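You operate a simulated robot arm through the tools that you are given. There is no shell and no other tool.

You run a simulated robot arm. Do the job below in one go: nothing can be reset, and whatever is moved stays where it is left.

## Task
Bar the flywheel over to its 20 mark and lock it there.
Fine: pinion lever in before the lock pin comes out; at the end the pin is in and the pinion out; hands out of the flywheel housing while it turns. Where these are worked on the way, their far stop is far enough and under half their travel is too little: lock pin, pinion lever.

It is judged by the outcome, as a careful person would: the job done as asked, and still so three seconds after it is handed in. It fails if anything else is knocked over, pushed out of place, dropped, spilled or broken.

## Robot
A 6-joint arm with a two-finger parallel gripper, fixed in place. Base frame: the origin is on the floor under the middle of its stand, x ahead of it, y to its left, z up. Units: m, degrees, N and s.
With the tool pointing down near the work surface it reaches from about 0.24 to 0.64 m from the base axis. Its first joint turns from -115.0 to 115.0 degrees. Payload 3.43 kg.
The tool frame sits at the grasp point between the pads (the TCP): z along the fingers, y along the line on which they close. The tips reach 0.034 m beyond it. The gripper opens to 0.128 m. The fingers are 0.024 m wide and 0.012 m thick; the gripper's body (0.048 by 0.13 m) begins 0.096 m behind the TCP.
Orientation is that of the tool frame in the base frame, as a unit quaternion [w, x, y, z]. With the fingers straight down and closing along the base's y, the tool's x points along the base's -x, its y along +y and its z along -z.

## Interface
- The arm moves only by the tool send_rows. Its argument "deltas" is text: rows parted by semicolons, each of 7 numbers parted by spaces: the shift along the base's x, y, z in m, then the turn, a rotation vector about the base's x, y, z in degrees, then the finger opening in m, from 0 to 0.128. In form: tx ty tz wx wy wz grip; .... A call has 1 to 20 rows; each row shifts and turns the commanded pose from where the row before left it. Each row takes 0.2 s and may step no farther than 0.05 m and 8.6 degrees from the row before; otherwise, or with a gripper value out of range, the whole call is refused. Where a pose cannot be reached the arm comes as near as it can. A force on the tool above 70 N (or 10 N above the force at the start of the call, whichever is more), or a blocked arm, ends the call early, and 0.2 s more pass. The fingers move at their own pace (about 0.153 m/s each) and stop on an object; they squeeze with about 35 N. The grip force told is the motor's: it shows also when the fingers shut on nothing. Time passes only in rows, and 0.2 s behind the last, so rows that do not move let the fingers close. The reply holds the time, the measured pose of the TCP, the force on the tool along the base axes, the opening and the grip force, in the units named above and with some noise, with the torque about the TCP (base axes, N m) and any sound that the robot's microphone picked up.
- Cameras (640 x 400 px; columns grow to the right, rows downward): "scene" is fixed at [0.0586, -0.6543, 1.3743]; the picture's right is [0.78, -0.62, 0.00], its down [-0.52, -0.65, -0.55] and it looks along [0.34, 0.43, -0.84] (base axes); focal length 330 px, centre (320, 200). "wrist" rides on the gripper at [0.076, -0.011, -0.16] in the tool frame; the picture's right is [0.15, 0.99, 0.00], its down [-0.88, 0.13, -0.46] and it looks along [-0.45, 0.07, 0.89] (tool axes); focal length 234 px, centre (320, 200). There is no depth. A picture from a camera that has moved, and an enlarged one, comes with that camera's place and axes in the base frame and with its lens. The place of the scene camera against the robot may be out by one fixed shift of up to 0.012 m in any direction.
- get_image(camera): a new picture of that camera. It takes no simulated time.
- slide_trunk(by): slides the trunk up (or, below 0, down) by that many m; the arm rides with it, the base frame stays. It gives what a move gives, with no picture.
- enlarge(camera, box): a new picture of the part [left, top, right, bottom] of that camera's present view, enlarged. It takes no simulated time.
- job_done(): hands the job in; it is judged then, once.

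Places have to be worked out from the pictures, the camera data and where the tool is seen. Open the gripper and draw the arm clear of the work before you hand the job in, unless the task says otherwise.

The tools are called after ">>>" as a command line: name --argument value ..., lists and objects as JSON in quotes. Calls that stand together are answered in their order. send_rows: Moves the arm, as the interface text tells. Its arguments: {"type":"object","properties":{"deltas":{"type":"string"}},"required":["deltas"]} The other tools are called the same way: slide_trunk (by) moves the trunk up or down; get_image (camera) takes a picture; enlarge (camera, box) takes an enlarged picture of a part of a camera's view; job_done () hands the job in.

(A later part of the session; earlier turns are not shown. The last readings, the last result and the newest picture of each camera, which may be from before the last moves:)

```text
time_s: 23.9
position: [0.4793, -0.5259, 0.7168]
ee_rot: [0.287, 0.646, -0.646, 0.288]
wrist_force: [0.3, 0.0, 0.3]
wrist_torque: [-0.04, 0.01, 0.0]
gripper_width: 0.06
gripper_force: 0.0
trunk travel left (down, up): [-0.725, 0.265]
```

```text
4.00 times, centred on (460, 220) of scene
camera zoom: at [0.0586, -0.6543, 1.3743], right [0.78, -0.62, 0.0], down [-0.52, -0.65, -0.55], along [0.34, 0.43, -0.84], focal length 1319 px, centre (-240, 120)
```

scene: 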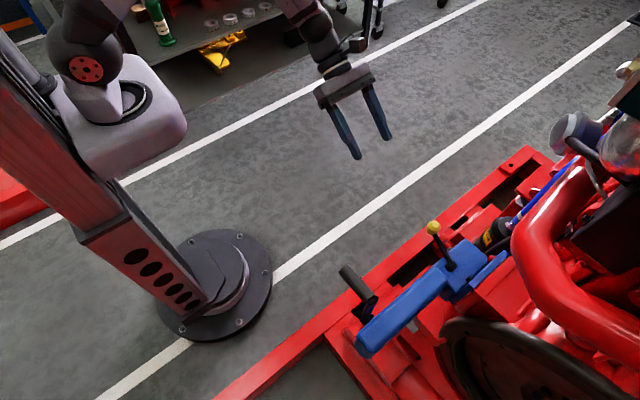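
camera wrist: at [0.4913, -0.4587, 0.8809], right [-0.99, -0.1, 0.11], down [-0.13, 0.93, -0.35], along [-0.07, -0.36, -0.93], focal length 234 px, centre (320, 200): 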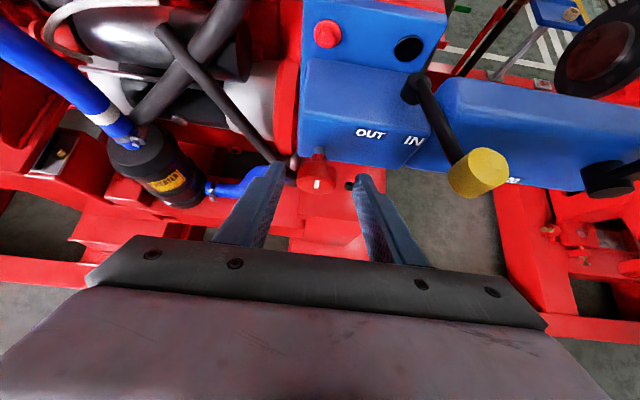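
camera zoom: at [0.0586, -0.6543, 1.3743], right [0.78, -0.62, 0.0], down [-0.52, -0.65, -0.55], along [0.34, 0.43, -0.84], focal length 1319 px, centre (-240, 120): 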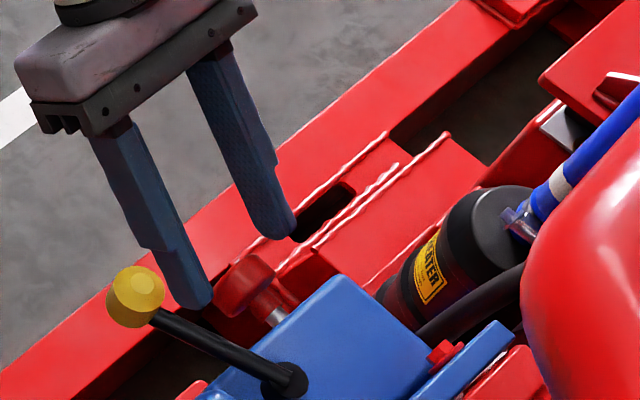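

The cap is centred between the fingers. I advance the last 0.02 m and close on it.

>>> send_rows --deltas "0.0015 -0.0149 -0.0134 0 0 0 0.06; 0 0 0 0 0 0 0.06; 0 0 0 0 0 0 0.025; 0 0 0 0 0 0 0.025; 0 0 0 0 0 0 0.025"

>>> enlarge --camera "wrist" --box '[240, 120, 400, 220]'

>>> enlarge --camera "scene" --box '[380, 170, 540, 270]'

```text
time_s: 25.1
position: [0.482, -0.5415, 0.7032]
ee_rot: [-0.287, -0.646, 0.646, -0.288]
wrist_force: [3.0, -0.5, 1.5]
wrist_torque: [-0.05, -0.07, 0.03]
gripper_width: 0.0368
gripper_force: 34.8
trunk travel left (down, up): [-0.725, 0.265]
```

```text
4.00 times, centred on (320, 170) of wrist
camera zoom: at [0.4931, -0.4737, 0.8679], right [-0.99, -0.1, 0.11], down [-0.13, 0.93, -0.35], along [-0.07, -0.36, -0.93], focal length 937 px, centre (320, 320)
```

zoom: 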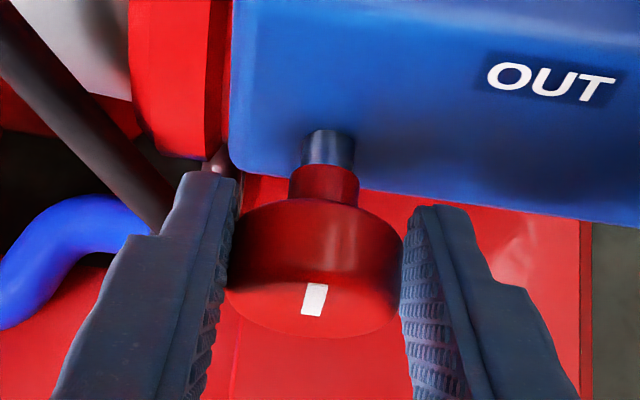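

```text
4.00 times, centred on (460, 220) of scene
camera zoom: at [0.0586, -0.6543, 1.3743], right [0.78, -0.62, 0.0], down [-0.52, -0.65, -0.55], along [0.34, 0.43, -0.84], focal length 1319 px, centre (-240, 120)
```

zoom: 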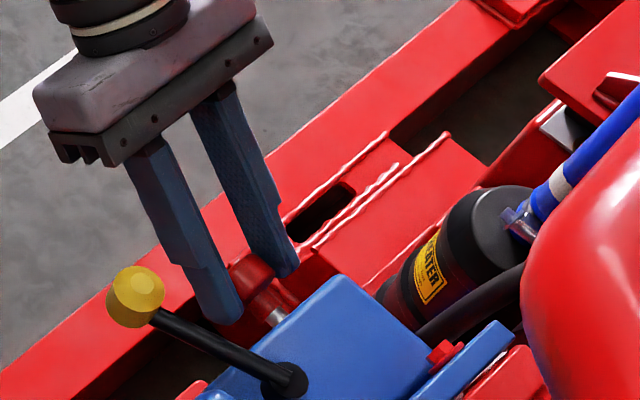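

The cap is held (0.0368 m, 35 N). Lever is IN, so I now pull the pin toward +y in small steps, watching force.

>>> send_rows --deltas "0 0.004 0 0 0 0 0.025; 0 0.004 0 0 0 0 0.025; 0 0.004 0 0 0 0 0.025"

>>> enlarge --camera "wrist" --box '[240, 120, 400, 220]'

```text
time_s: 25.9
position: [0.4818, -0.5297, 0.7042]
ee_rot: [0.287, 0.647, -0.646, 0.286]
wrist_force: [4.2, -2.9, 1.6]
wrist_torque: [-0.27, -0.11, 0.06]
gripper_width: 0.0369
gripper_force: 35.3
trunk travel left (down, up): [-0.725, 0.265]
```

```text
4.00 times, centred on (320, 170) of wrist
camera zoom: at [0.4933, -0.4614, 0.868], right [-0.99, -0.1, 0.11], down [-0.13, 0.93, -0.35], along [-0.07, -0.36, -0.93], focal length 937 px, centre (320, 320)
```

zoom: 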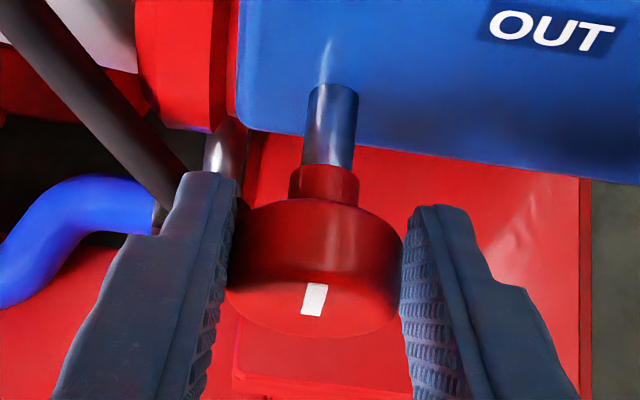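

The pin slides out with about 3 N along y, rod clearly longer. I keep pulling in small steps to find the far stop.

>>> send_rows --deltas "0 0.004 0 0 0 0 0.025; 0 0.004 0 0 0 0 0.025; 0 0.004 0 0 0 0 0.025; 0 0.004 0 0 0 0 0.025"

>>> enlarge --camera "wrist" --box '[240, 120, 400, 220]'

```text
time_s: 26.9
position: [0.4817, -0.5143, 0.7041]
ee_rot: [0.287, 0.647, -0.645, 0.289]
wrist_force: [6.6, -2.2, 1.2]
wrist_torque: [-0.2, -0.23, 0.02]
gripper_width: 0.0369
gripper_force: 35.2
trunk travel left (down, up): [-0.725, 0.265]
```

```text
4.00 times, centred on (320, 170) of wrist
camera zoom: at [0.4933, -0.4457, 0.868], right [-0.99, -0.1, 0.11], down [-0.13, 0.93, -0.35], along [-0.07, -0.36, -0.93], focal length 937 px, centre (320, 320)
```

zoom: 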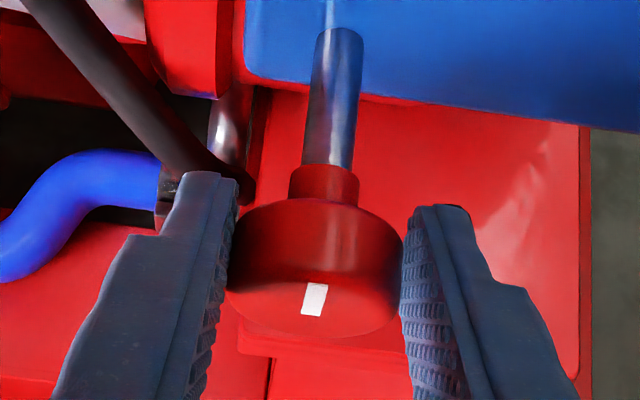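

27 mm out, still 2–3 N along y; a slowly growing x force suggests a slight misalignment, so I add a little +x while continuing.

>>> send_rows --deltas "0.001 0.004 0 0 0 0 0.025; 0.0005 0.004 0 0 0 0 0.025; 0.0005 0.004 0 0 0 0 0.025"

>>> enlarge --camera "wrist" --box '[240, 120, 400, 220]'

```text
time_s: 27.7
position: [0.4827, -0.5026, 0.7049]
ee_rot: [-0.289, -0.646, 0.646, -0.287]
wrist_force: [-3.8, -2.6, 1.3]
wrist_torque: [-0.12, 0.18, 0.03]
gripper_width: 0.0369
gripper_force: 34.9
trunk travel left (down, up): [-0.725, 0.265]
```

```text
4.00 times, centred on (320, 170) of wrist
camera zoom: at [0.4939, -0.4345, 0.868], right [-0.99, -0.1, 0.11], down [-0.13, 0.93, -0.35], along [-0.07, -0.36, -0.93], focal length 937 px, centre (320, 320)
```

zoom: 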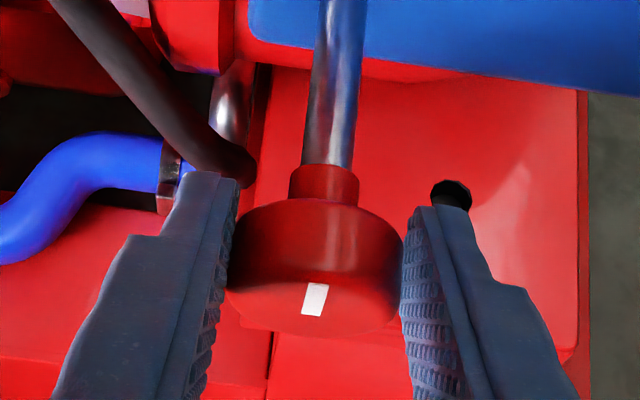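

39 mm out, friction still low. I continue straight along +y.

>>> send_rows --deltas "0 0.004 0 0 0 0 0.025; 0 0.004 0 0 0 0 0.025; 0 0.004 0 0 0 0 0.025"

>>> enlarge --camera "wrist" --box '[240, 120, 400, 220]'

```text
time_s: 28.5
position: [0.4818, -0.4894, 0.7053]
ee_rot: [0.288, 0.646, -0.646, 0.287]
wrist_force: [-7.9, -2.3, 4.2]
wrist_torque: [-0.71, 0.33, -0.27]
gripper_width: 0.035
gripper_force: 35.2
trunk travel left (down, up): [-0.725, 0.265]
```

```text
4.00 times, centred on (320, 170) of wrist
camera zoom: at [0.4937, -0.421, 0.8683], right [-0.99, -0.1, 0.11], down [-0.13, 0.93, -0.35], along [-0.07, -0.36, -0.93], focal length 937 px, centre (320, 320)
```

zoom: 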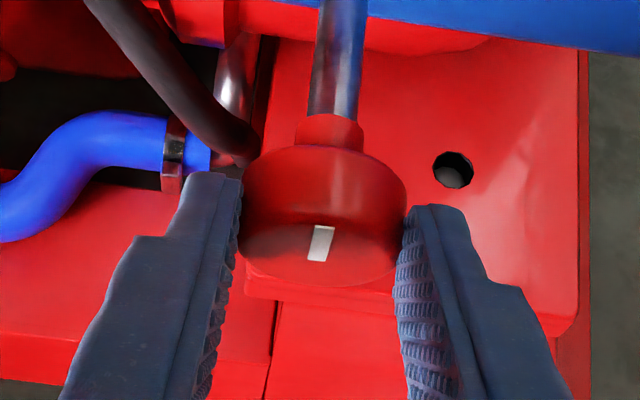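

The cap slipped in the fingers while the pin stayed put — it hit its far stop at about 40 mm travel (end face now y ≈ -0.508). I open the fingers and check that it stays out.

>>> send_rows --deltas "0.001 0 0 0 0 0 0.06; 0 0 0 0 0 0 0.06; 0 0 0 0 0 0 0.06; 0 0 0 0 0 0 0.06"

>>> enlarge --camera "wrist" --box '[240, 120, 400, 220]'

```text
time_s: 29.5
position: [0.4837, -0.49, 0.705]
ee_rot: [0.287, 0.647, -0.645, 0.288]
wrist_force: [-0.4, 0.0, -0.2]
wrist_torque: [-0.03, 0.02, 0.0]
gripper_width: 0.0598
gripper_force: 0.1
trunk travel left (down, up): [-0.725, 0.265]
```

```text
4.00 times, centred on (320, 170) of wrist
camera zoom: at [0.4955, -0.4217, 0.868], right [-0.99, -0.1, 0.11], down [-0.13, 0.93, -0.35], along [-0.07, -0.36, -0.93], focal length 937 px, centre (320, 320)
```

zoom: 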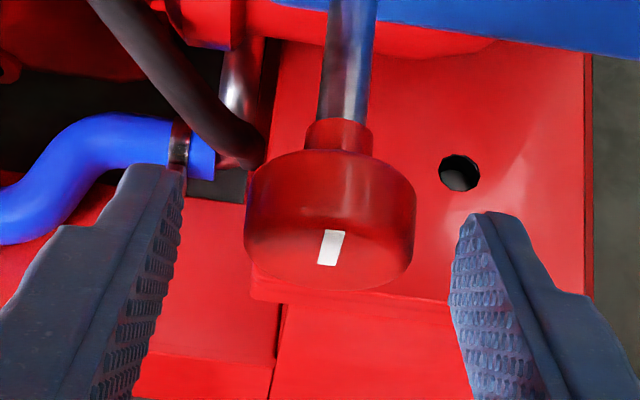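

The pin stays out with the lever IN. I back away, rise to z 0.95 and swing to a viewing pose with the tool tilted nearly level and yawed toward the flywheel, well above the crank, to read the marks properly.

>>> send_rows --deltas "0 0.0186 0.0167 0 0 0 0.06; 0 0.0186 0.0167 0 0 0 0.06; 0 0.0186 0.0167 0 0 0 0.06; 0 0.0186 0.0167 0 0 0 0.06; 0 0 0.045 0 0 0 0.06; 0 0 0.045 0 0 0 0.06; 0 0 0.045 0 0 0 0.06; 0 0 0.045 0 0 0 0.06; -0.042 -0.018 0 -8 0 0 0.06; -0.042 -0.018 0 -8 0 0 0.06; -0.042 -0.018 0 -8 0 0 0.06; -0.042 -0.018 0 -8 0 0 0.06; -0.042 -0.018 0 0 0 8 0.06; -0.042 -0.018 0 0 0 8 0.06; -0.042 -0.018 0 0 0 8 0.06; -0.042 -0.018 0 0 0 8 0.06"

>>> get_image --camera "wrist"

>>> get_image --camera "scene"

```text
time_s: 32.9
position: [0.2596, -0.5101, 0.9536]
ee_rot: [0.399, 0.602, -0.475, 0.503]
wrist_force: [0.2, 0.2, -0.1]
wrist_torque: [0.0, 0.01, 0.0]
gripper_width: 0.06
gripper_force: 0.0
out of reach, approached as far as the arm can: row 14, 15, 16
trunk travel left (down, up): [-0.725, 0.265]
```

```text
taken
camera wrist: at [0.2383, -0.3677, 1.0565], right [-0.96, -0.25, 0.15], down [-0.27, 0.56, -0.79], along [0.12, -0.79, -0.6], focal length 234 px, centre (320, 200)
```

wrist: 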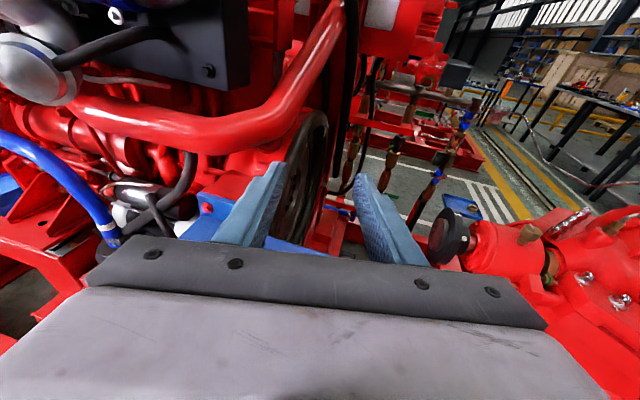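

```text
taken
```

scene: 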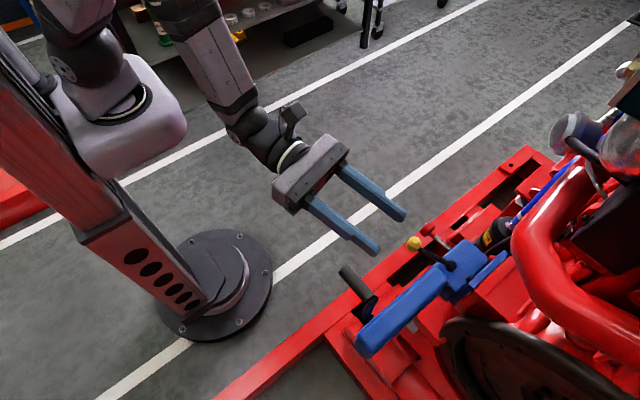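

That pose is past the arm's reach, so the view is edge-on to the flywheel. I send a null row to see whether the commanded pose was left at the reached one before going back to the proven viewing orientation.

>>> send_rows --deltas "0 0 0 0 0 0 0.06"

```text
time_s: 33.3
position: [0.2594, -0.512, 0.9537]
ee_rot: [0.399, 0.601, -0.474, 0.504]
wrist_force: [-0.5, -0.1, -0.7]
wrist_torque: [0.01, 0.02, 0.02]
gripper_width: 0.0601
gripper_force: 0.0
trunk travel left (down, up): [-0.725, 0.265]
```

The commanded pose is the reached one. I return the tool to pointing down and unwind the yaw, which gives the orientation range where the flywheel face can be viewed; staying at z ≈ 0.95–1.0 above the crank.

>>> send_rows --deltas "0 0 0.01 7.78 1.85 0 0.06; 0 0 0.01 7.78 1.85 0 0.06; 0 0 0.01 7.78 1.85 0 0.06; 0 0 0.01 7.78 1.85 0 0.06; 0 0 0.01 7.78 1.85 0 0.06; 0 0 0 7.78 1.85 0 0.06; 0 0 0 7.78 1.85 0 0.06; 0 0 0 7.78 1.85 0 0.06; 0 0 0 7.78 1.85 0 0.06; 0 0 0 7.78 1.85 0 0.06; 0 0 0 0 0 -8.5 0.06; 0 0 0 0 0 -8.5 0.06; 0 0 0 0 0 -8.5 0.06; 0 0 0 0 0 -8.5 0.06; 0 0 0 0 0 -8.5 0.06; 0 0 0 0 0 -8.5 0.06; 0 0 0 0 0 -8.5 0.06; 0 0 0 0 0 -8.5 0.06"

```text
time_s: 37.1
position: [0.2423, -0.5174, 0.992]
ee_rot: [-0.118, -0.296, 0.948, 0.006]
wrist_force: [0.4, -0.5, 0.8]
wrist_torque: [0.03, -0.01, 0.0]
gripper_width: 0.06
gripper_force: 0.1
out of reach, approached as far as the arm can: row 4, 5, 6
trunk travel left (down, up): [-0.725, 0.265]
```

Some rows were unreachable, leaving a 13° lean and +35° yaw. I continue the yaw to about -50° and tilt toward the flywheel, moving to a low-x, -y viewing spot above the crank.

>>> send_rows --deltas "0 0 0 0 0 -8.5 0.06; 0 0 0 0 0 -8.5 0.06; 0 0 0 0 0 -8.5 0.06; 0 0 0 0 0 -8.5 0.06; 0 0 0 0 0 -8.5 0.06; -0.013 -0.016 -0.002 0 0 -8.5 0.06; -0.013 -0.016 -0.002 0 0 -8.5 0.06; -0.013 -0.016 -0.002 0 0 -8.5 0.06; -0.013 -0.016 -0.002 0 0 -8.5 0.06; -0.013 -0.016 -0.002 0 0 -8.5 0.06; -0.013 -0.016 -0.002 -5.82 -4.89 0 0.06; -0.013 -0.016 -0.002 -5.82 -4.89 0 0.06; -0.013 -0.016 -0.002 -5.82 -4.89 0 0.06; -0.013 -0.016 -0.002 -5.82 -4.89 0 0.06; -0.013 -0.016 -0.002 -5.82 -4.89 0 0.06"

>>> get_image --camera "wrist"

```text
time_s: 40.3
position: [0.0429, -0.5185, 1.1898]
ee_rot: [0.207, 0.398, 0.893, -0.041]
wrist_force: [-0.5, 0.3, 0.6]
wrist_torque: [-0.03, -0.04, -0.03]
gripper_width: 0.06
gripper_force: 0.1
out of reach, approached as far as the arm can: row 3, 4, 5, 6, 7, 8, 9, 10, 11, 12, 13, 14, 15
trunk travel left (down, up): [-0.725, 0.265]
```

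```text
taken
camera wrist: at [-0.0654, -0.4358, 1.3047], right [0.63, 0.77, 0.03], down [0.47, -0.41, 0.78], along [0.62, -0.48, -0.62], focal length 234 px, centre (320, 200)
```

wrist: 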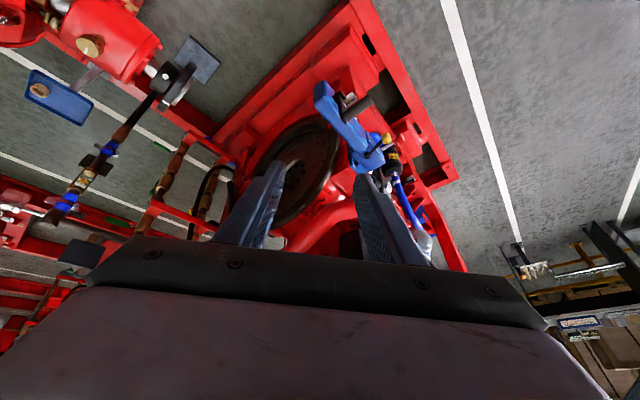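

The arm drifted to (0.04, -0.52, 1.19) because of reach limits, well clear above everything, and the flywheel face is in view. I enlarge it.

>>> enlarge --camera "wrist" --box '[220, 90, 380, 190]'

>>> enlarge --camera "wrist" --box '[230, 110, 350, 230]'

>>> get_image --camera "scene"

```text
4.00 times, centred on (300, 140) of wrist
camera zoom: at [-0.0654, -0.4358, 1.3047], right [0.63, 0.77, 0.03], down [0.47, -0.41, 0.78], along [0.62, -0.48, -0.62], focal length 937 px, centre (400, 440)
```

zoom: 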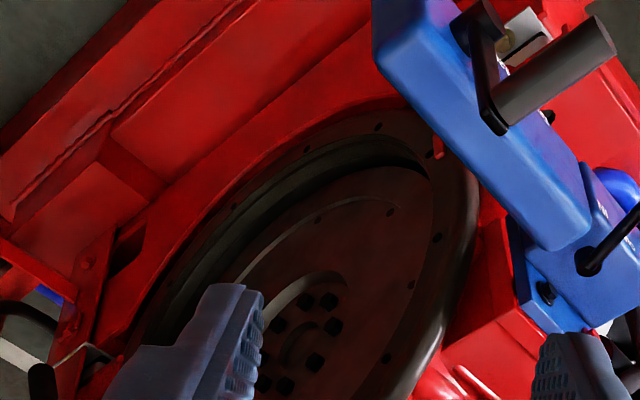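

```text
3.33 times, centred on (290, 170) of wrist
camera zoom: at [-0.0654, -0.4358, 1.3047], right [0.63, 0.77, 0.03], down [0.47, -0.41, 0.78], along [0.62, -0.48, -0.62], focal length 781 px, centre (420, 300)
```

zoom: 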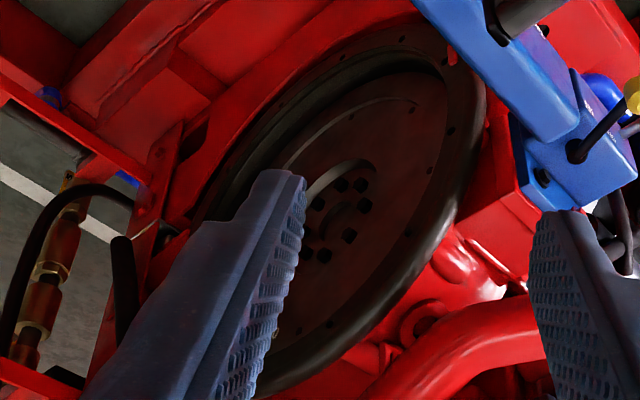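

```text
taken
```

scene: 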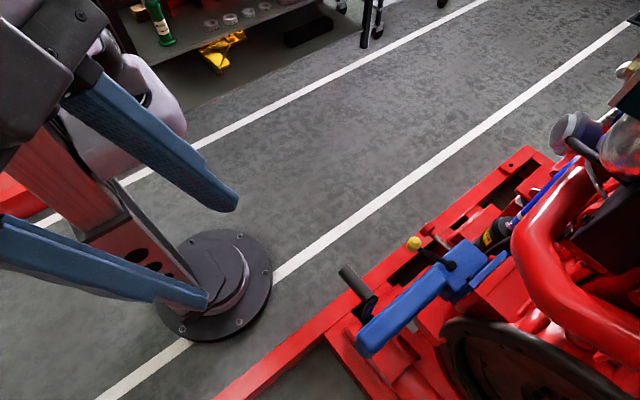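

The left finger hides the pointer at about pixel (260, 210); opening the gripper fully should uncover it without moving the arm.

>>> send_rows --deltas "0 0 0 0 0 0 0.128; 0 0 0 0 0 0 0.128; 0 0 0 0 0 0 0.128"

>>> enlarge --camera "wrist" --box '[220, 130, 348, 230]'

>>> enlarge --camera "wrist" --box '[236, 185, 300, 225]'

```text
time_s: 41.1
position: [0.0424, -0.5191, 1.189]
ee_rot: [0.207, 0.398, 0.893, -0.041]
wrist_force: [0.1, -1.1, 1.0]
wrist_torque: [0.03, 0.03, 0.01]
gripper_width: 0.128
gripper_force: 0.0
trunk travel left (down, up): [-0.725, 0.265]
```

```text
4.00 times, centred on (284, 180) of wrist
camera zoom: at [-0.0641, -0.4366, 1.3042], right [0.63, 0.77, 0.03], down [0.47, -0.42, 0.78], along [0.62, -0.48, -0.62], focal length 937 px, centre (464, 280)
```

zoom: 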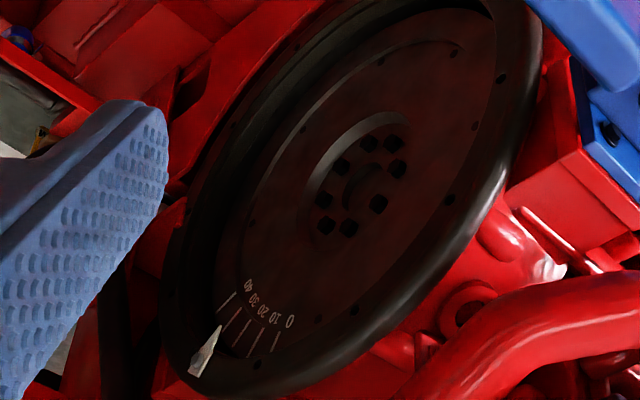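

```text
10.00 times, centred on (268, 205) of wrist
camera zoom: at [-0.0641, -0.4366, 1.3042], right [0.63, 0.77, 0.03], down [0.47, -0.42, 0.78], along [0.62, -0.48, -0.62], focal length 2342 px, centre (840, 150)
```

zoom: 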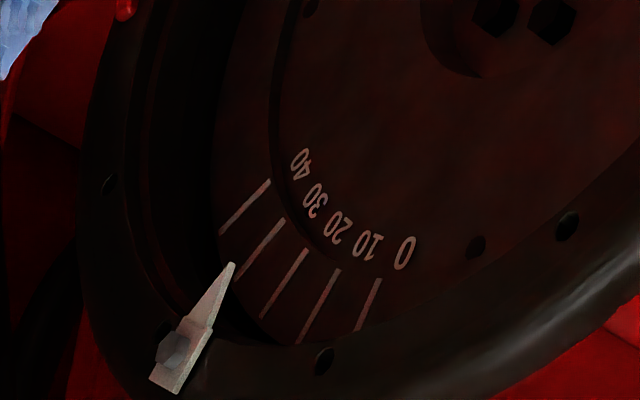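

Combining this view with the earlier one, the mark disc lies about 46 mm behind the pointer; corrected for that parallax the pointer reads about 10 now (mark n sits at 65°-n, pointer at ~55°). The wheel must turn 10° so the -y side goes up. I now reorient (fingers closing along x, camera on the +y side) and go to a point above the crank handle.

>>> send_rows --deltas "0.03 0.005 -0.02 0.274 1.076 -7.14 0.1; 0.03 0.005 -0.02 0.274 1.076 -7.14 0.1; 0.03 0.005 -0.02 0.274 1.076 -7.14 0.08; 0.03 0.006 -0.02 0.274 1.076 -7.14 0.08; 0.03 0.006 -0.02 0.274 1.076 -7.14 0.06; 0.028 0.006 -0.02 0.274 1.076 -7.14 0.06; 0 0 -0.03 0 0 0 0.06; 0 0 -0.03 0 0 0 0.06; 0 0 -0.03 0 0 0 0.06; 0 0 -0.02 0 0 0 0.06"

>>> get_image --camera "wrist"

>>> get_image --camera "scene"

```text
time_s: 43.3
position: [0.2036, -0.4822, 1.2373]
ee_rot: [0.117, 0.698, 0.693, -0.136]
wrist_force: [0.2, 0.3, 0.7]
wrist_torque: [0.0, 0.0, 0.0]
gripper_width: 0.0599
gripper_force: 0.0
out of reach, approached as far as the arm can: row 1, 2, 3, 4, 5, 6, 7, 8, 9, 10
trunk travel left (down, up): [-0.725, 0.265]
```

```text
taken
camera wrist: at [0.1983, -0.355, 1.3616], right [0.99, 0.13, -0.08], down [0.14, -0.67, 0.73], along [0.04, -0.74, -0.68], focal length 234 px, centre (320, 200)
```

wrist: 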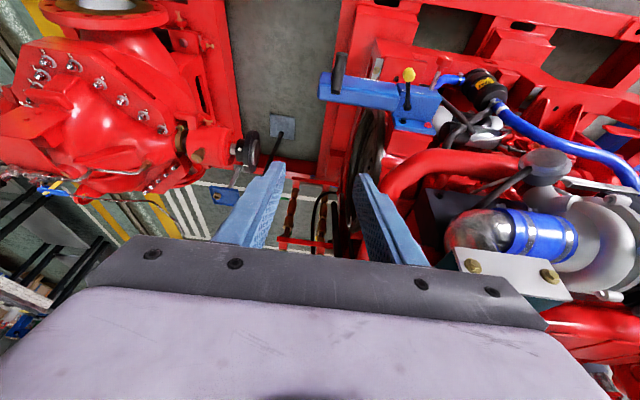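

```text
taken
```

scene: 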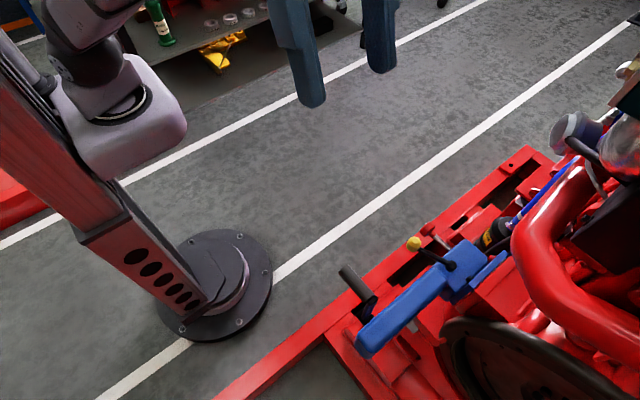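

The orientation is what I wanted but the arm could not come down from z 1.24, so it seems to sit at a joint limit. I test small moves (nothing is near) to learn which direction is blocked.

>>> send_rows --deltas "0 0 -0.02 0 0 0 0.06"

>>> send_rows --deltas "0.02 0.03 0 0 0 0 0.06; 0.02 0.03 0 0 0 0 0.06"

```text
time_s: 43.7
position: [0.2045, -0.4825, 1.238]
ee_rot: [0.116, 0.698, 0.693, -0.136]
wrist_force: [-0.1, 0.5, -0.4]
wrist_torque: [-0.01, 0.02, 0.02]
gripper_width: 0.0602
gripper_force: 0.2
out of reach, approached as far as the arm can: row 1
trunk travel left (down, up): [-0.725, 0.265]
```

```text
time_s: 44.3
position: [0.2488, -0.4332, 1.2539]
ee_rot: [0.133, 0.696, 0.691, -0.143]
wrist_force: [-0.9, 1.3, -5.4]
wrist_torque: [-0.35, -0.03, 0.03]
gripper_width: 0.0601
gripper_force: 0.1
out of reach, approached as far as the arm can: row 1
trunk travel left (down, up): [-0.725, 0.265]
```

The arm is in an awkward branch. I unwind: yaw back by +90° at this safe height and take out the tilt, to return to the original configuration.

>>> send_rows --deltas "0 0.01 0 0 0 8 0.06; 0 0.01 0 0 0 8 0.06; 0 0.01 0 0 0 8 0.06; 0 0.01 0 0 0 8 0.06; 0 0.01 0 0 0 8 0.06; 0 0.01 0 0 0 8 0.06"

>>> get_image --camera "scene"

```text
time_s: 45.7
position: [0.2502, -0.3798, 1.2442]
ee_rot: [0.171, 0.353, 0.917, -0.078]
wrist_force: [0.2, -0.6, -0.3]
wrist_torque: [0.01, -0.02, 0.04]
gripper_width: 0.06
gripper_force: 0.0
trunk travel left (down, up): [-0.725, 0.265]
```

```text
taken
```

scene: 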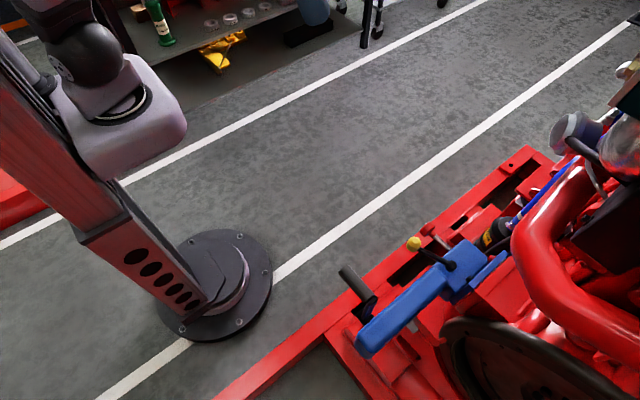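

Unwinding works with no limits. I continue to the original upright orientation and move back toward the starting place.

>>> send_rows --deltas "0 0.015 0 0 0 8 0.06; 0 0.015 0 0 0 8 0.06; 0 0.015 0 0 0 8 0.06; 0 0.015 0 0 0 8 0.06; 0 0.015 0 0 0 8 0.06; 0 0.015 -0.02 0 7 0 0.06; 0 0.01 -0.02 0 7 0 0.06; 0 0.01 -0.02 0 7 0 0.06"

```text
time_s: 47.5
position: [0.2509, -0.27, 1.1851]
ee_rot: [0.004, 0.017, 1.0, -0.018]
wrist_force: [0.0, -0.2, -0.2]
wrist_torque: [-0.02, -0.02, 0.02]
gripper_width: 0.06
gripper_force: 0.1
trunk travel left (down, up): [-0.725, 0.265]
```

Back near the original orientation. I descend to the starting height to check the normal configuration is restored.

>>> send_rows --deltas "0.004 0 -0.04 0 0 0 0.06; 0.004 0 -0.04 0 0 0 0.06; 0.004 0 -0.04 0 0 0 0.06; 0.004 0 -0.04 0 0 0 0.06; 0.004 0 -0.04 0 0 0 0.06"

>>> get_image --camera "scene"

```text
time_s: 48.7
position: [0.2705, -0.2713, 0.9844]
ee_rot: [0.005, 0.017, 1.0, -0.019]
wrist_force: [0.2, -0.2, -0.4]
wrist_torque: [0.01, 0.0, 0.0]
gripper_width: 0.0602
gripper_force: 0.1
trunk travel left (down, up): [-0.725, 0.265]
```

```text
taken
```

scene: 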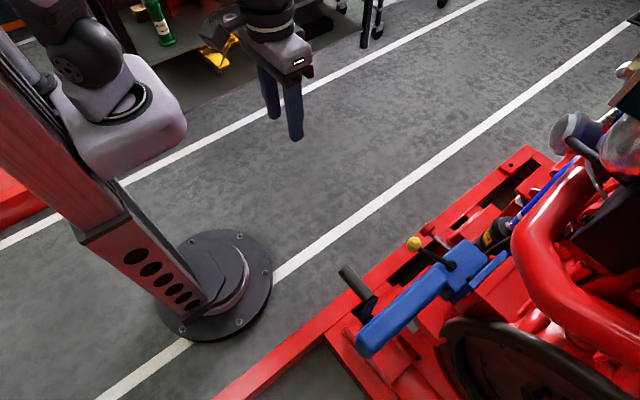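

Normal configuration is back. Here, clear of everything, I test yawing -90° with the tool pointing down (fingers closing along x, camera on the +y side).

>>> send_rows --deltas "0 0 0 -0.6 2 -8 0.06; 0 0 0 0 0 -8.2 0.06; 0 0 0 0 0 -8.2 0.06; 0 0 0 0 0 -8.2 0.06; 0 0 0 0 0 -8.2 0.06; 0 0 0 0 0 -8.2 0.06; 0 0 0 0 0 -8.2 0.06; 0 0 0 0 0 -8.2 0.06; 0 0 0 0 0 -8.2 0.06; 0 0 0 0 0 -8.2 0.06; 0 0 0 0 0 -8.2 0.06"

>>> get_image --camera "wrist"

```text
time_s: 51.1
position: [0.2711, -0.2701, 0.9845]
ee_rot: [-0.027, 0.719, 0.694, -0.009]
wrist_force: [-0.3, 0.2, -0.3]
wrist_torque: [0.0, 0.02, -0.02]
gripper_width: 0.06
gripper_force: 0.1
trunk travel left (down, up): [-0.725, 0.265]
```

```text
taken
camera wrist: at [0.2704, -0.1979, 1.1476], right [0.99, 0.11, -0.05], down [0.12, -0.9, 0.43], along [0.01, -0.43, -0.9], focal length 234 px, centre (320, 200)
```

wrist: 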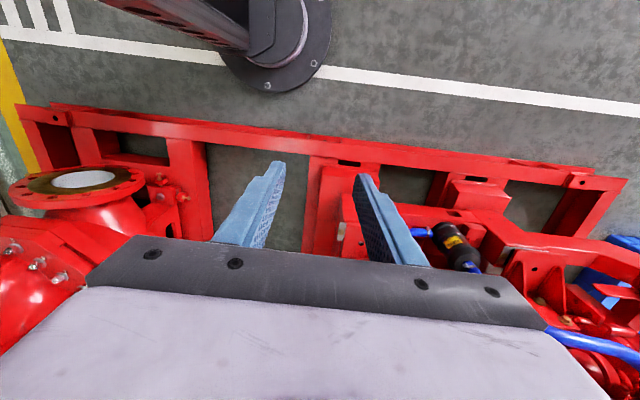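

Yaw -90° works. I correct the small lean, tilt 15° outward, and move to a point 0.1 m above the crank handle.

>>> send_rows --deltas "-0.0085 -0.0377 -0.0112 -8 -1.4 1 0.06; -0.0085 -0.0377 -0.0112 -8 -1.4 1 0.06; -0.0085 -0.0377 -0.0112 0 0 0 0.06; -0.0085 -0.0377 -0.0112 0 0 0 0.06; -0.0085 -0.0377 -0.0112 0 0 0 0.06; -0.0085 -0.0377 -0.0112 0 0 0 0.06; 0 0 0 0 0 0 0.06"

>>> get_image --camera "wrist"

>>> get_image --camera "scene"

```text
time_s: 52.7
position: [0.2206, -0.4977, 0.9178]
ee_rot: [0.091, 0.702, 0.701, -0.088]
wrist_force: [0.3, -0.7, 0.2]
wrist_torque: [-0.01, -0.01, 0.0]
gripper_width: 0.0599
gripper_force: 0.0
trunk travel left (down, up): [-0.725, 0.265]
```

```text
taken
camera wrist: at [0.2087, -0.384, 1.0541], right [0.99, 0.14, -0.03], down [0.13, -0.74, 0.66], along [0.07, -0.66, -0.75], focal length 234 px, centre (320, 200)
```

wrist: 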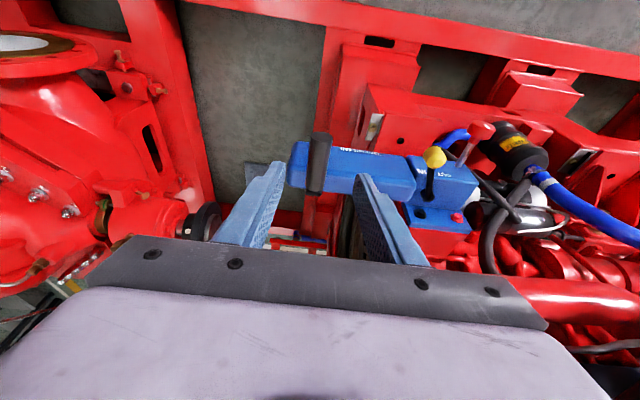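

```text
taken
```

scene: 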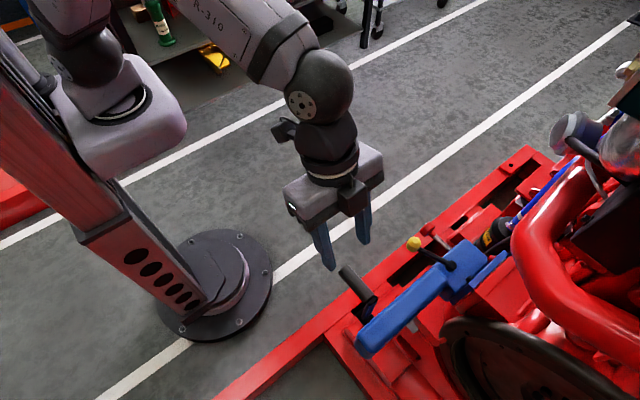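

The handle shows between the fingers from above; I enlarge to fix its place.

>>> enlarge --camera "wrist" --box '[260, 110, 388, 210]'

>>> enlarge --camera "scene" --box '[280, 180, 440, 320]'

```text
4.00 times, centred on (324, 160) of wrist
camera zoom: at [0.2087, -0.384, 1.0541], right [0.99, 0.14, -0.03], down [0.13, -0.74, 0.66], along [0.07, -0.66, -0.75], focal length 937 px, centre (304, 360)
```

zoom: 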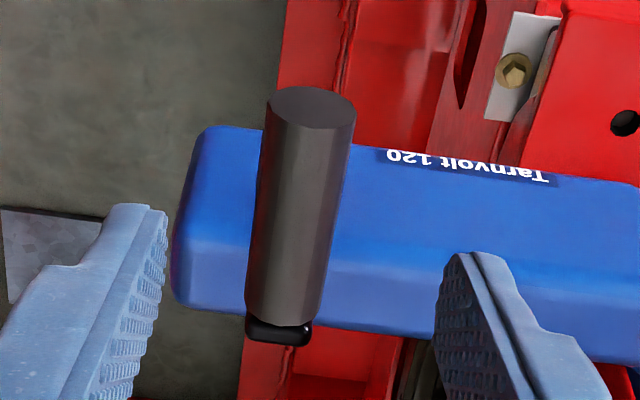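

```text
2.86 times, centred on (360, 250) of scene
camera zoom: at [0.0586, -0.6543, 1.3743], right [0.78, -0.62, 0.0], down [-0.52, -0.65, -0.55], along [0.34, 0.43, -0.84], focal length 942 px, centre (206, 57)
```

zoom: 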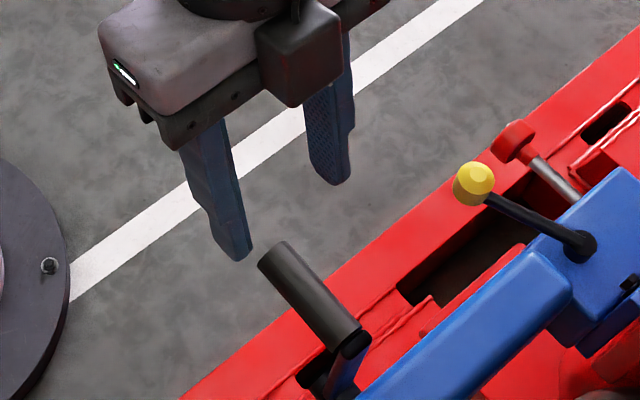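

The handle centreline is at x 0.220, z 0.817, from y -0.50 to -0.576. I descend along the tool axis to straddle its outer half and close on it.

>>> send_rows --deltas "0 -0.0063 -0.0242 0 0 0 0.06; 0 -0.0063 -0.0242 0 0 0 0.06; 0 -0.0063 -0.0242 0 0 0 0.06; 0 -0.0063 -0.0242 0 0 0 0.06; 0 0 0 0 0 0 0.06; 0 0 0 0 0 0 0.02; 0 0 0 0 0 0 0.02; 0 0 0 0 0 0 0.02"

>>> get_image --camera "wrist"

>>> enlarge --camera "scene" --box '[280, 180, 440, 320]'

```text
time_s: 54.5
position: [0.22, -0.5225, 0.8208]
ee_rot: [0.091, 0.703, 0.7, -0.089]
wrist_force: [-2.4, 0.1, 1.5]
wrist_torque: [-0.38, 0.07, 0.24]
gripper_width: 0.0247
gripper_force: 34.9
trunk travel left (down, up): [-0.725, 0.265]
```

```text
taken
camera wrist: at [0.2088, -0.408, 0.9575], right [0.99, 0.14, -0.03], down [0.13, -0.74, 0.66], along [0.07, -0.66, -0.75], focal length 234 px, centre (320, 200)
```

wrist: 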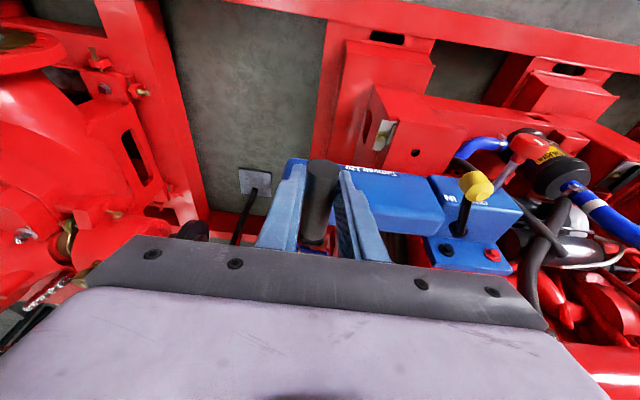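

```text
2.86 times, centred on (360, 250) of scene
camera zoom: at [0.0586, -0.6543, 1.3743], right [0.78, -0.62, 0.0], down [-0.52, -0.65, -0.55], along [0.34, 0.43, -0.84], focal length 942 px, centre (206, 57)
```

zoom: 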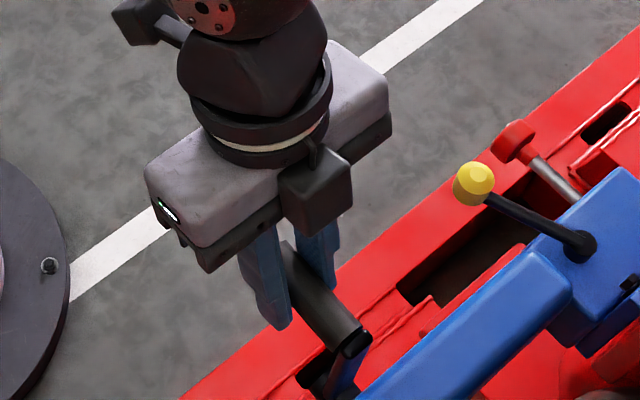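

The handle is gripped. Before turning, I take a baseline of the flywheel as seen by the scene camera so I can notice motion and direction.

>>> enlarge --camera "scene" --box '[440, 320, 568, 400]'

>>> enlarge --camera "scene" --box '[500, 360, 564, 400]'

```text
5.00 times, centred on (504, 360) of scene
camera zoom: at [0.0586, -0.6543, 1.3743], right [0.78, -0.62, 0.0], down [-0.52, -0.65, -0.55], along [0.34, 0.43, -0.84], focal length 1648 px, centre (-600, -600)
```

zoom: 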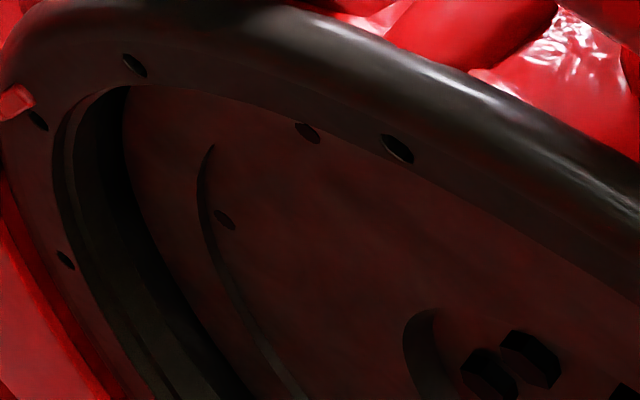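

```text
10.00 times, centred on (532, 380) of scene
camera zoom: at [0.0586, -0.6543, 1.3743], right [0.78, -0.62, 0.0], down [-0.52, -0.65, -0.55], along [0.34, 0.43, -0.84], focal length 3297 px, centre (-1800, -1600)
```

zoom: 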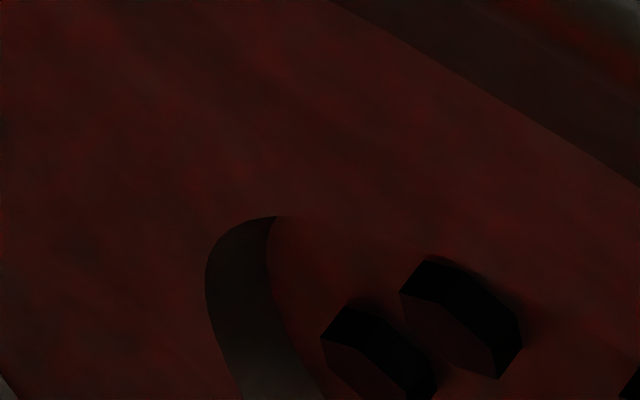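

The scene camera sees two holes on the turning disc (zoom px about (225,219) and (307,133)); 10° of wheel would shift them roughly 50 px, so I can measure the turn while holding the crank. I turn the crank 20° toward +x as a test.

>>> send_rows --deltas "0.00863 0 -0.0004 0 0 0 0.02; 0.00856 0 -0.0011 0 0 0 0.02; 0.00843 0 -0.0019 0 0 0 0.02; 0.00824 0 -0.0026 0 0 0 0.02"

>>> enlarge --camera "scene" --box '[440, 320, 568, 400]'

>>> enlarge --camera "scene" --box '[280, 180, 440, 320]'

```text
time_s: 55.5
position: [0.2509, -0.5215, 0.8167]
ee_rot: [0.091, 0.703, 0.7, -0.09]
wrist_force: [-20.3, -1.2, 9.1]
wrist_torque: [-0.02, 0.52, 0.23]
gripper_width: 0.0245
gripper_force: 34.7
trunk travel left (down, up): [-0.725, 0.265]
```

```text
5.00 times, centred on (504, 360) of scene
camera zoom: at [0.0586, -0.6543, 1.3743], right [0.78, -0.62, 0.0], down [-0.52, -0.65, -0.55], along [0.34, 0.43, -0.84], focal length 1648 px, centre (-600, -600)
```

zoom: 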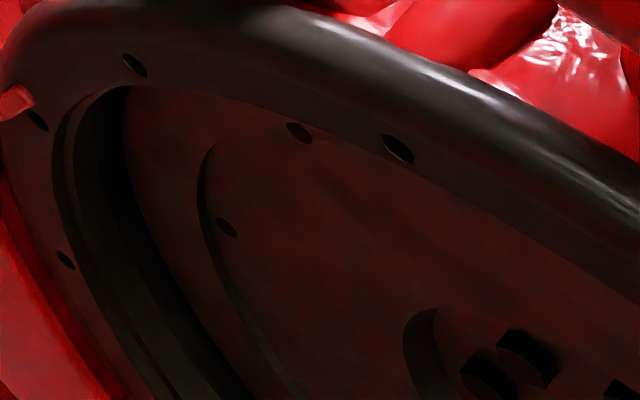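

```text
2.86 times, centred on (360, 250) of scene
camera zoom: at [0.0586, -0.6543, 1.3743], right [0.78, -0.62, 0.0], down [-0.52, -0.65, -0.55], along [0.34, 0.43, -0.84], focal length 942 px, centre (206, 57)
```

zoom: 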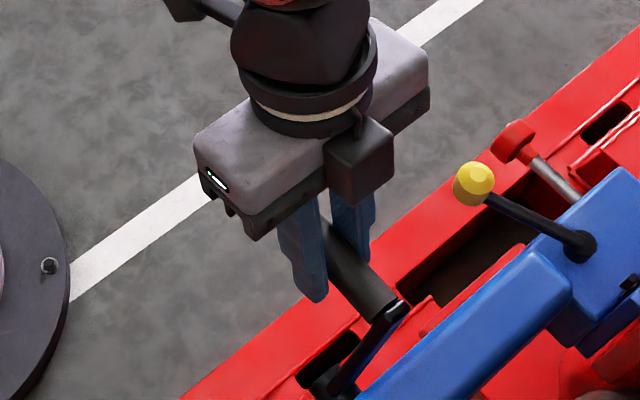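

The disc holes shifted left about 8 px (≈1.6° in the wanted direction) for 17° of crank, so about 11:1 and +x is the right way; it takes about 20 N. I continue along the circle (R ≈ 0.105 about x 0.220, z 0.716), turning the tool with it a bit so the pads keep pushing tangentially.

>>> send_rows --deltas "0.00853 0 -0.00334 0 4 0 0.02; 0.0082 0 -0.00408 0 4 0 0.02; 0.00782 0 -0.00477 0 4 0 0.02"

>>> enlarge --camera "scene" --box '[440, 320, 568, 400]'

>>> enlarge --camera "scene" --box '[280, 180, 440, 320]'

```text
time_s: 56.3
position: [0.2776, -0.5225, 0.8043]
ee_rot: [0.017, 0.69, 0.705, -0.163]
wrist_force: [-15.2, -3.3, 13.0]
wrist_torque: [0.72, 0.43, 0.24]
gripper_width: 0.0244
gripper_force: 35.1
trunk travel left (down, up): [-0.725, 0.265]
```

```text
5.00 times, centred on (504, 360) of scene
camera zoom: at [0.0586, -0.6543, 1.3743], right [0.78, -0.62, 0.0], down [-0.52, -0.65, -0.55], along [0.34, 0.43, -0.84], focal length 1648 px, centre (-600, -600)
```

zoom: 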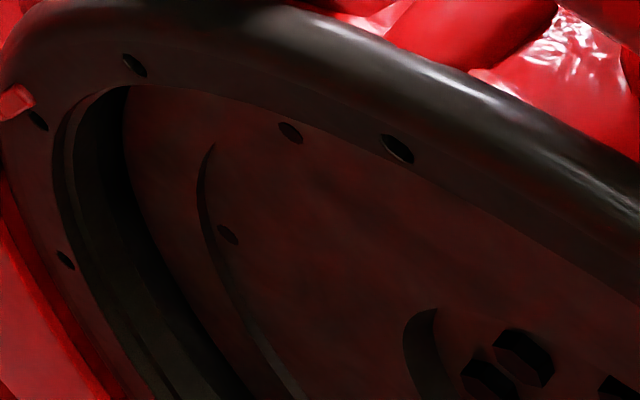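

```text
2.86 times, centred on (360, 250) of scene
camera zoom: at [0.0586, -0.6543, 1.3743], right [0.78, -0.62, 0.0], down [-0.52, -0.65, -0.55], along [0.34, 0.43, -0.84], focal length 942 px, centre (206, 57)
```

zoom: 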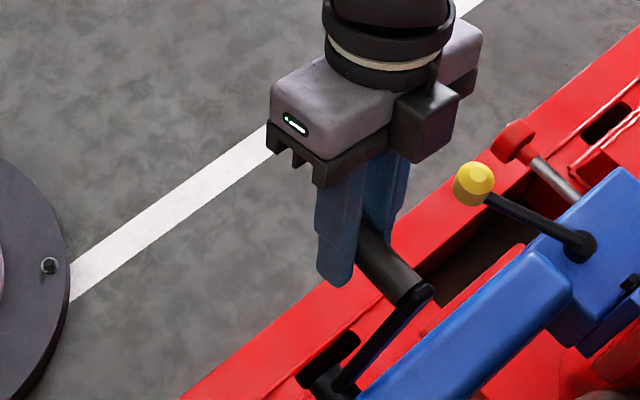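

Hole shift is now 17 px (≈3.4°) at 33° of crank. Further round, the gripper body would come near the yellow knob, so I release here (checking the crank stays put) and regrip with the tool leaning further to +y.

>>> send_rows --deltas "0 0 0 0 0 0 0.06; 0 0 0 0 0 0 0.06; 0 0 0 0 0 0 0.06"

>>> enlarge --camera "scene" --box '[440, 320, 568, 400]'

>>> get_image --camera "wrist"

```text
time_s: 57.1
position: [0.2784, -0.5226, 0.8019]
ee_rot: [0.016, 0.69, 0.705, -0.161]
wrist_force: [-0.3, 0.3, 0.2]
wrist_torque: [0.0, 0.01, -0.01]
gripper_width: 0.0602
gripper_force: 0.0
trunk travel left (down, up): [-0.725, 0.265]
```

```text
5.00 times, centred on (504, 360) of scene
camera zoom: at [0.0586, -0.6543, 1.3743], right [0.78, -0.62, 0.0], down [-0.52, -0.65, -0.55], along [0.34, 0.43, -0.84], focal length 1648 px, centre (-600, -600)
```

zoom: 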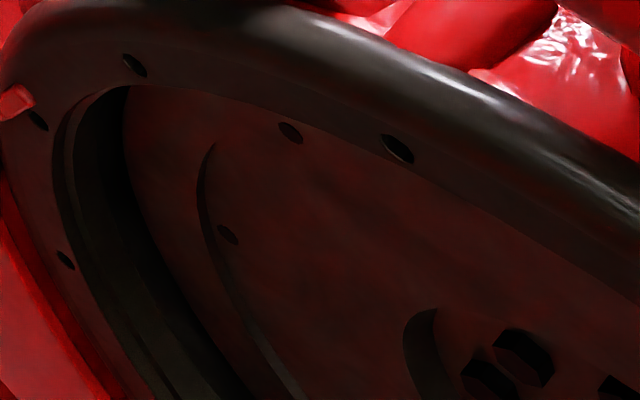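

```text
taken
camera wrist: at [0.2957, -0.4079, 0.9381], right [0.96, 0.14, -0.24], down [0.26, -0.74, 0.62], along [-0.09, -0.66, -0.75], focal length 234 px, centre (320, 200)
```

wrist: 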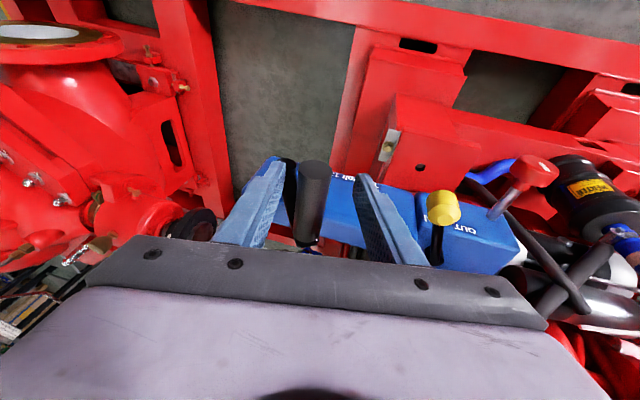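

The crank and wheel stay where left (hole still at 290,132). I level the tool and lean it to about 35°, then regrip the handle.

>>> send_rows --deltas "0 0.001 0 -6.67 -4 0 0.06; 0 0.001 0 -6.67 -4 0 0.06; 0 0.001 0 -6.67 -4 0 0.06; 0 0 0 0 0 0 0.06; 0 0 0 0 0 0 0.02; 0 0 0 0 0 0 0.02; 0 0 0 0 0 0 0.02"

>>> get_image --camera "wrist"

>>> enlarge --camera "scene" --box '[280, 180, 440, 320]'

```text
time_s: 58.7
position: [0.2763, -0.518, 0.8017]
ee_rot: [0.209, 0.69, 0.661, -0.209]
wrist_force: [-15.9, 2.3, -6.3]
wrist_torque: [-0.06, -0.03, 0.19]
gripper_width: 0.0293
gripper_force: 8.2
trunk travel left (down, up): [-0.725, 0.265]
```

```text
taken
camera wrist: at [0.2699, -0.3652, 0.8917], right [0.99, 0.08, -0.07], down [0.1, -0.47, 0.87], along [0.04, -0.88, -0.48], focal length 234 px, centre (320, 200)
```

wrist: 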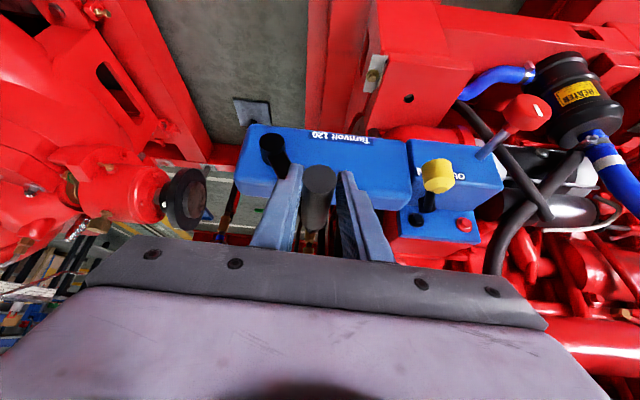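

```text
2.86 times, centred on (360, 250) of scene
camera zoom: at [0.0586, -0.6543, 1.3743], right [0.78, -0.62, 0.0], down [-0.52, -0.65, -0.55], along [0.34, 0.43, -0.84], focal length 942 px, centre (206, 57)
```

zoom: 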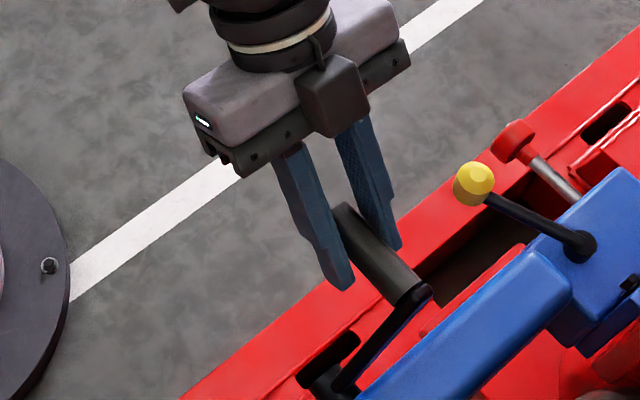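

The fingers are still settling (one pad touching first). I hold a few rows so they close fully.

>>> send_rows --deltas "-0.002 0 0 0 0 0 0.02; 0 0 0 0 0 0 0.02; 0 0 0 0 0 0 0.02"

>>> enlarge --camera "scene" --box '[440, 320, 568, 400]'

```text
time_s: 59.5
position: [0.2751, -0.5193, 0.8031]
ee_rot: [0.209, 0.689, 0.661, -0.21]
wrist_force: [-12.8, 1.8, -5.9]
wrist_torque: [-0.04, 0.03, 0.14]
gripper_width: 0.0275
gripper_force: 6.7
trunk travel left (down, up): [-0.725, 0.265]
```

```text
5.00 times, centred on (504, 360) of scene
camera zoom: at [0.0586, -0.6543, 1.3743], right [0.78, -0.62, 0.0], down [-0.52, -0.65, -0.55], along [0.34, 0.43, -0.84], focal length 1648 px, centre (-600, -600)
```

zoom: 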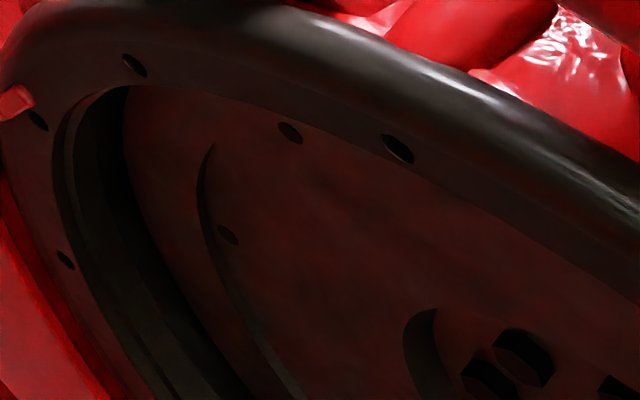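

The -x finger is touching alone, so the grip is about 1.5–3 mm off centre. I shift the command further in -x so both pads seat.

>>> send_rows --deltas "-0.002 0 0 0 0 0 0.02; -0.001 0 0 0 0 0 0.02; 0 0 0 0 0 0 0.02"

```text
time_s: 60.3
position: [0.2743, -0.5196, 0.8044]
ee_rot: [0.211, 0.688, 0.662, -0.209]
wrist_force: [-2.9, 1.8, 0.0]
wrist_torque: [0.04, -0.11, 1.26]
gripper_width: 0.0254
gripper_force: 34.7
trunk travel left (down, up): [-0.725, 0.265]
```

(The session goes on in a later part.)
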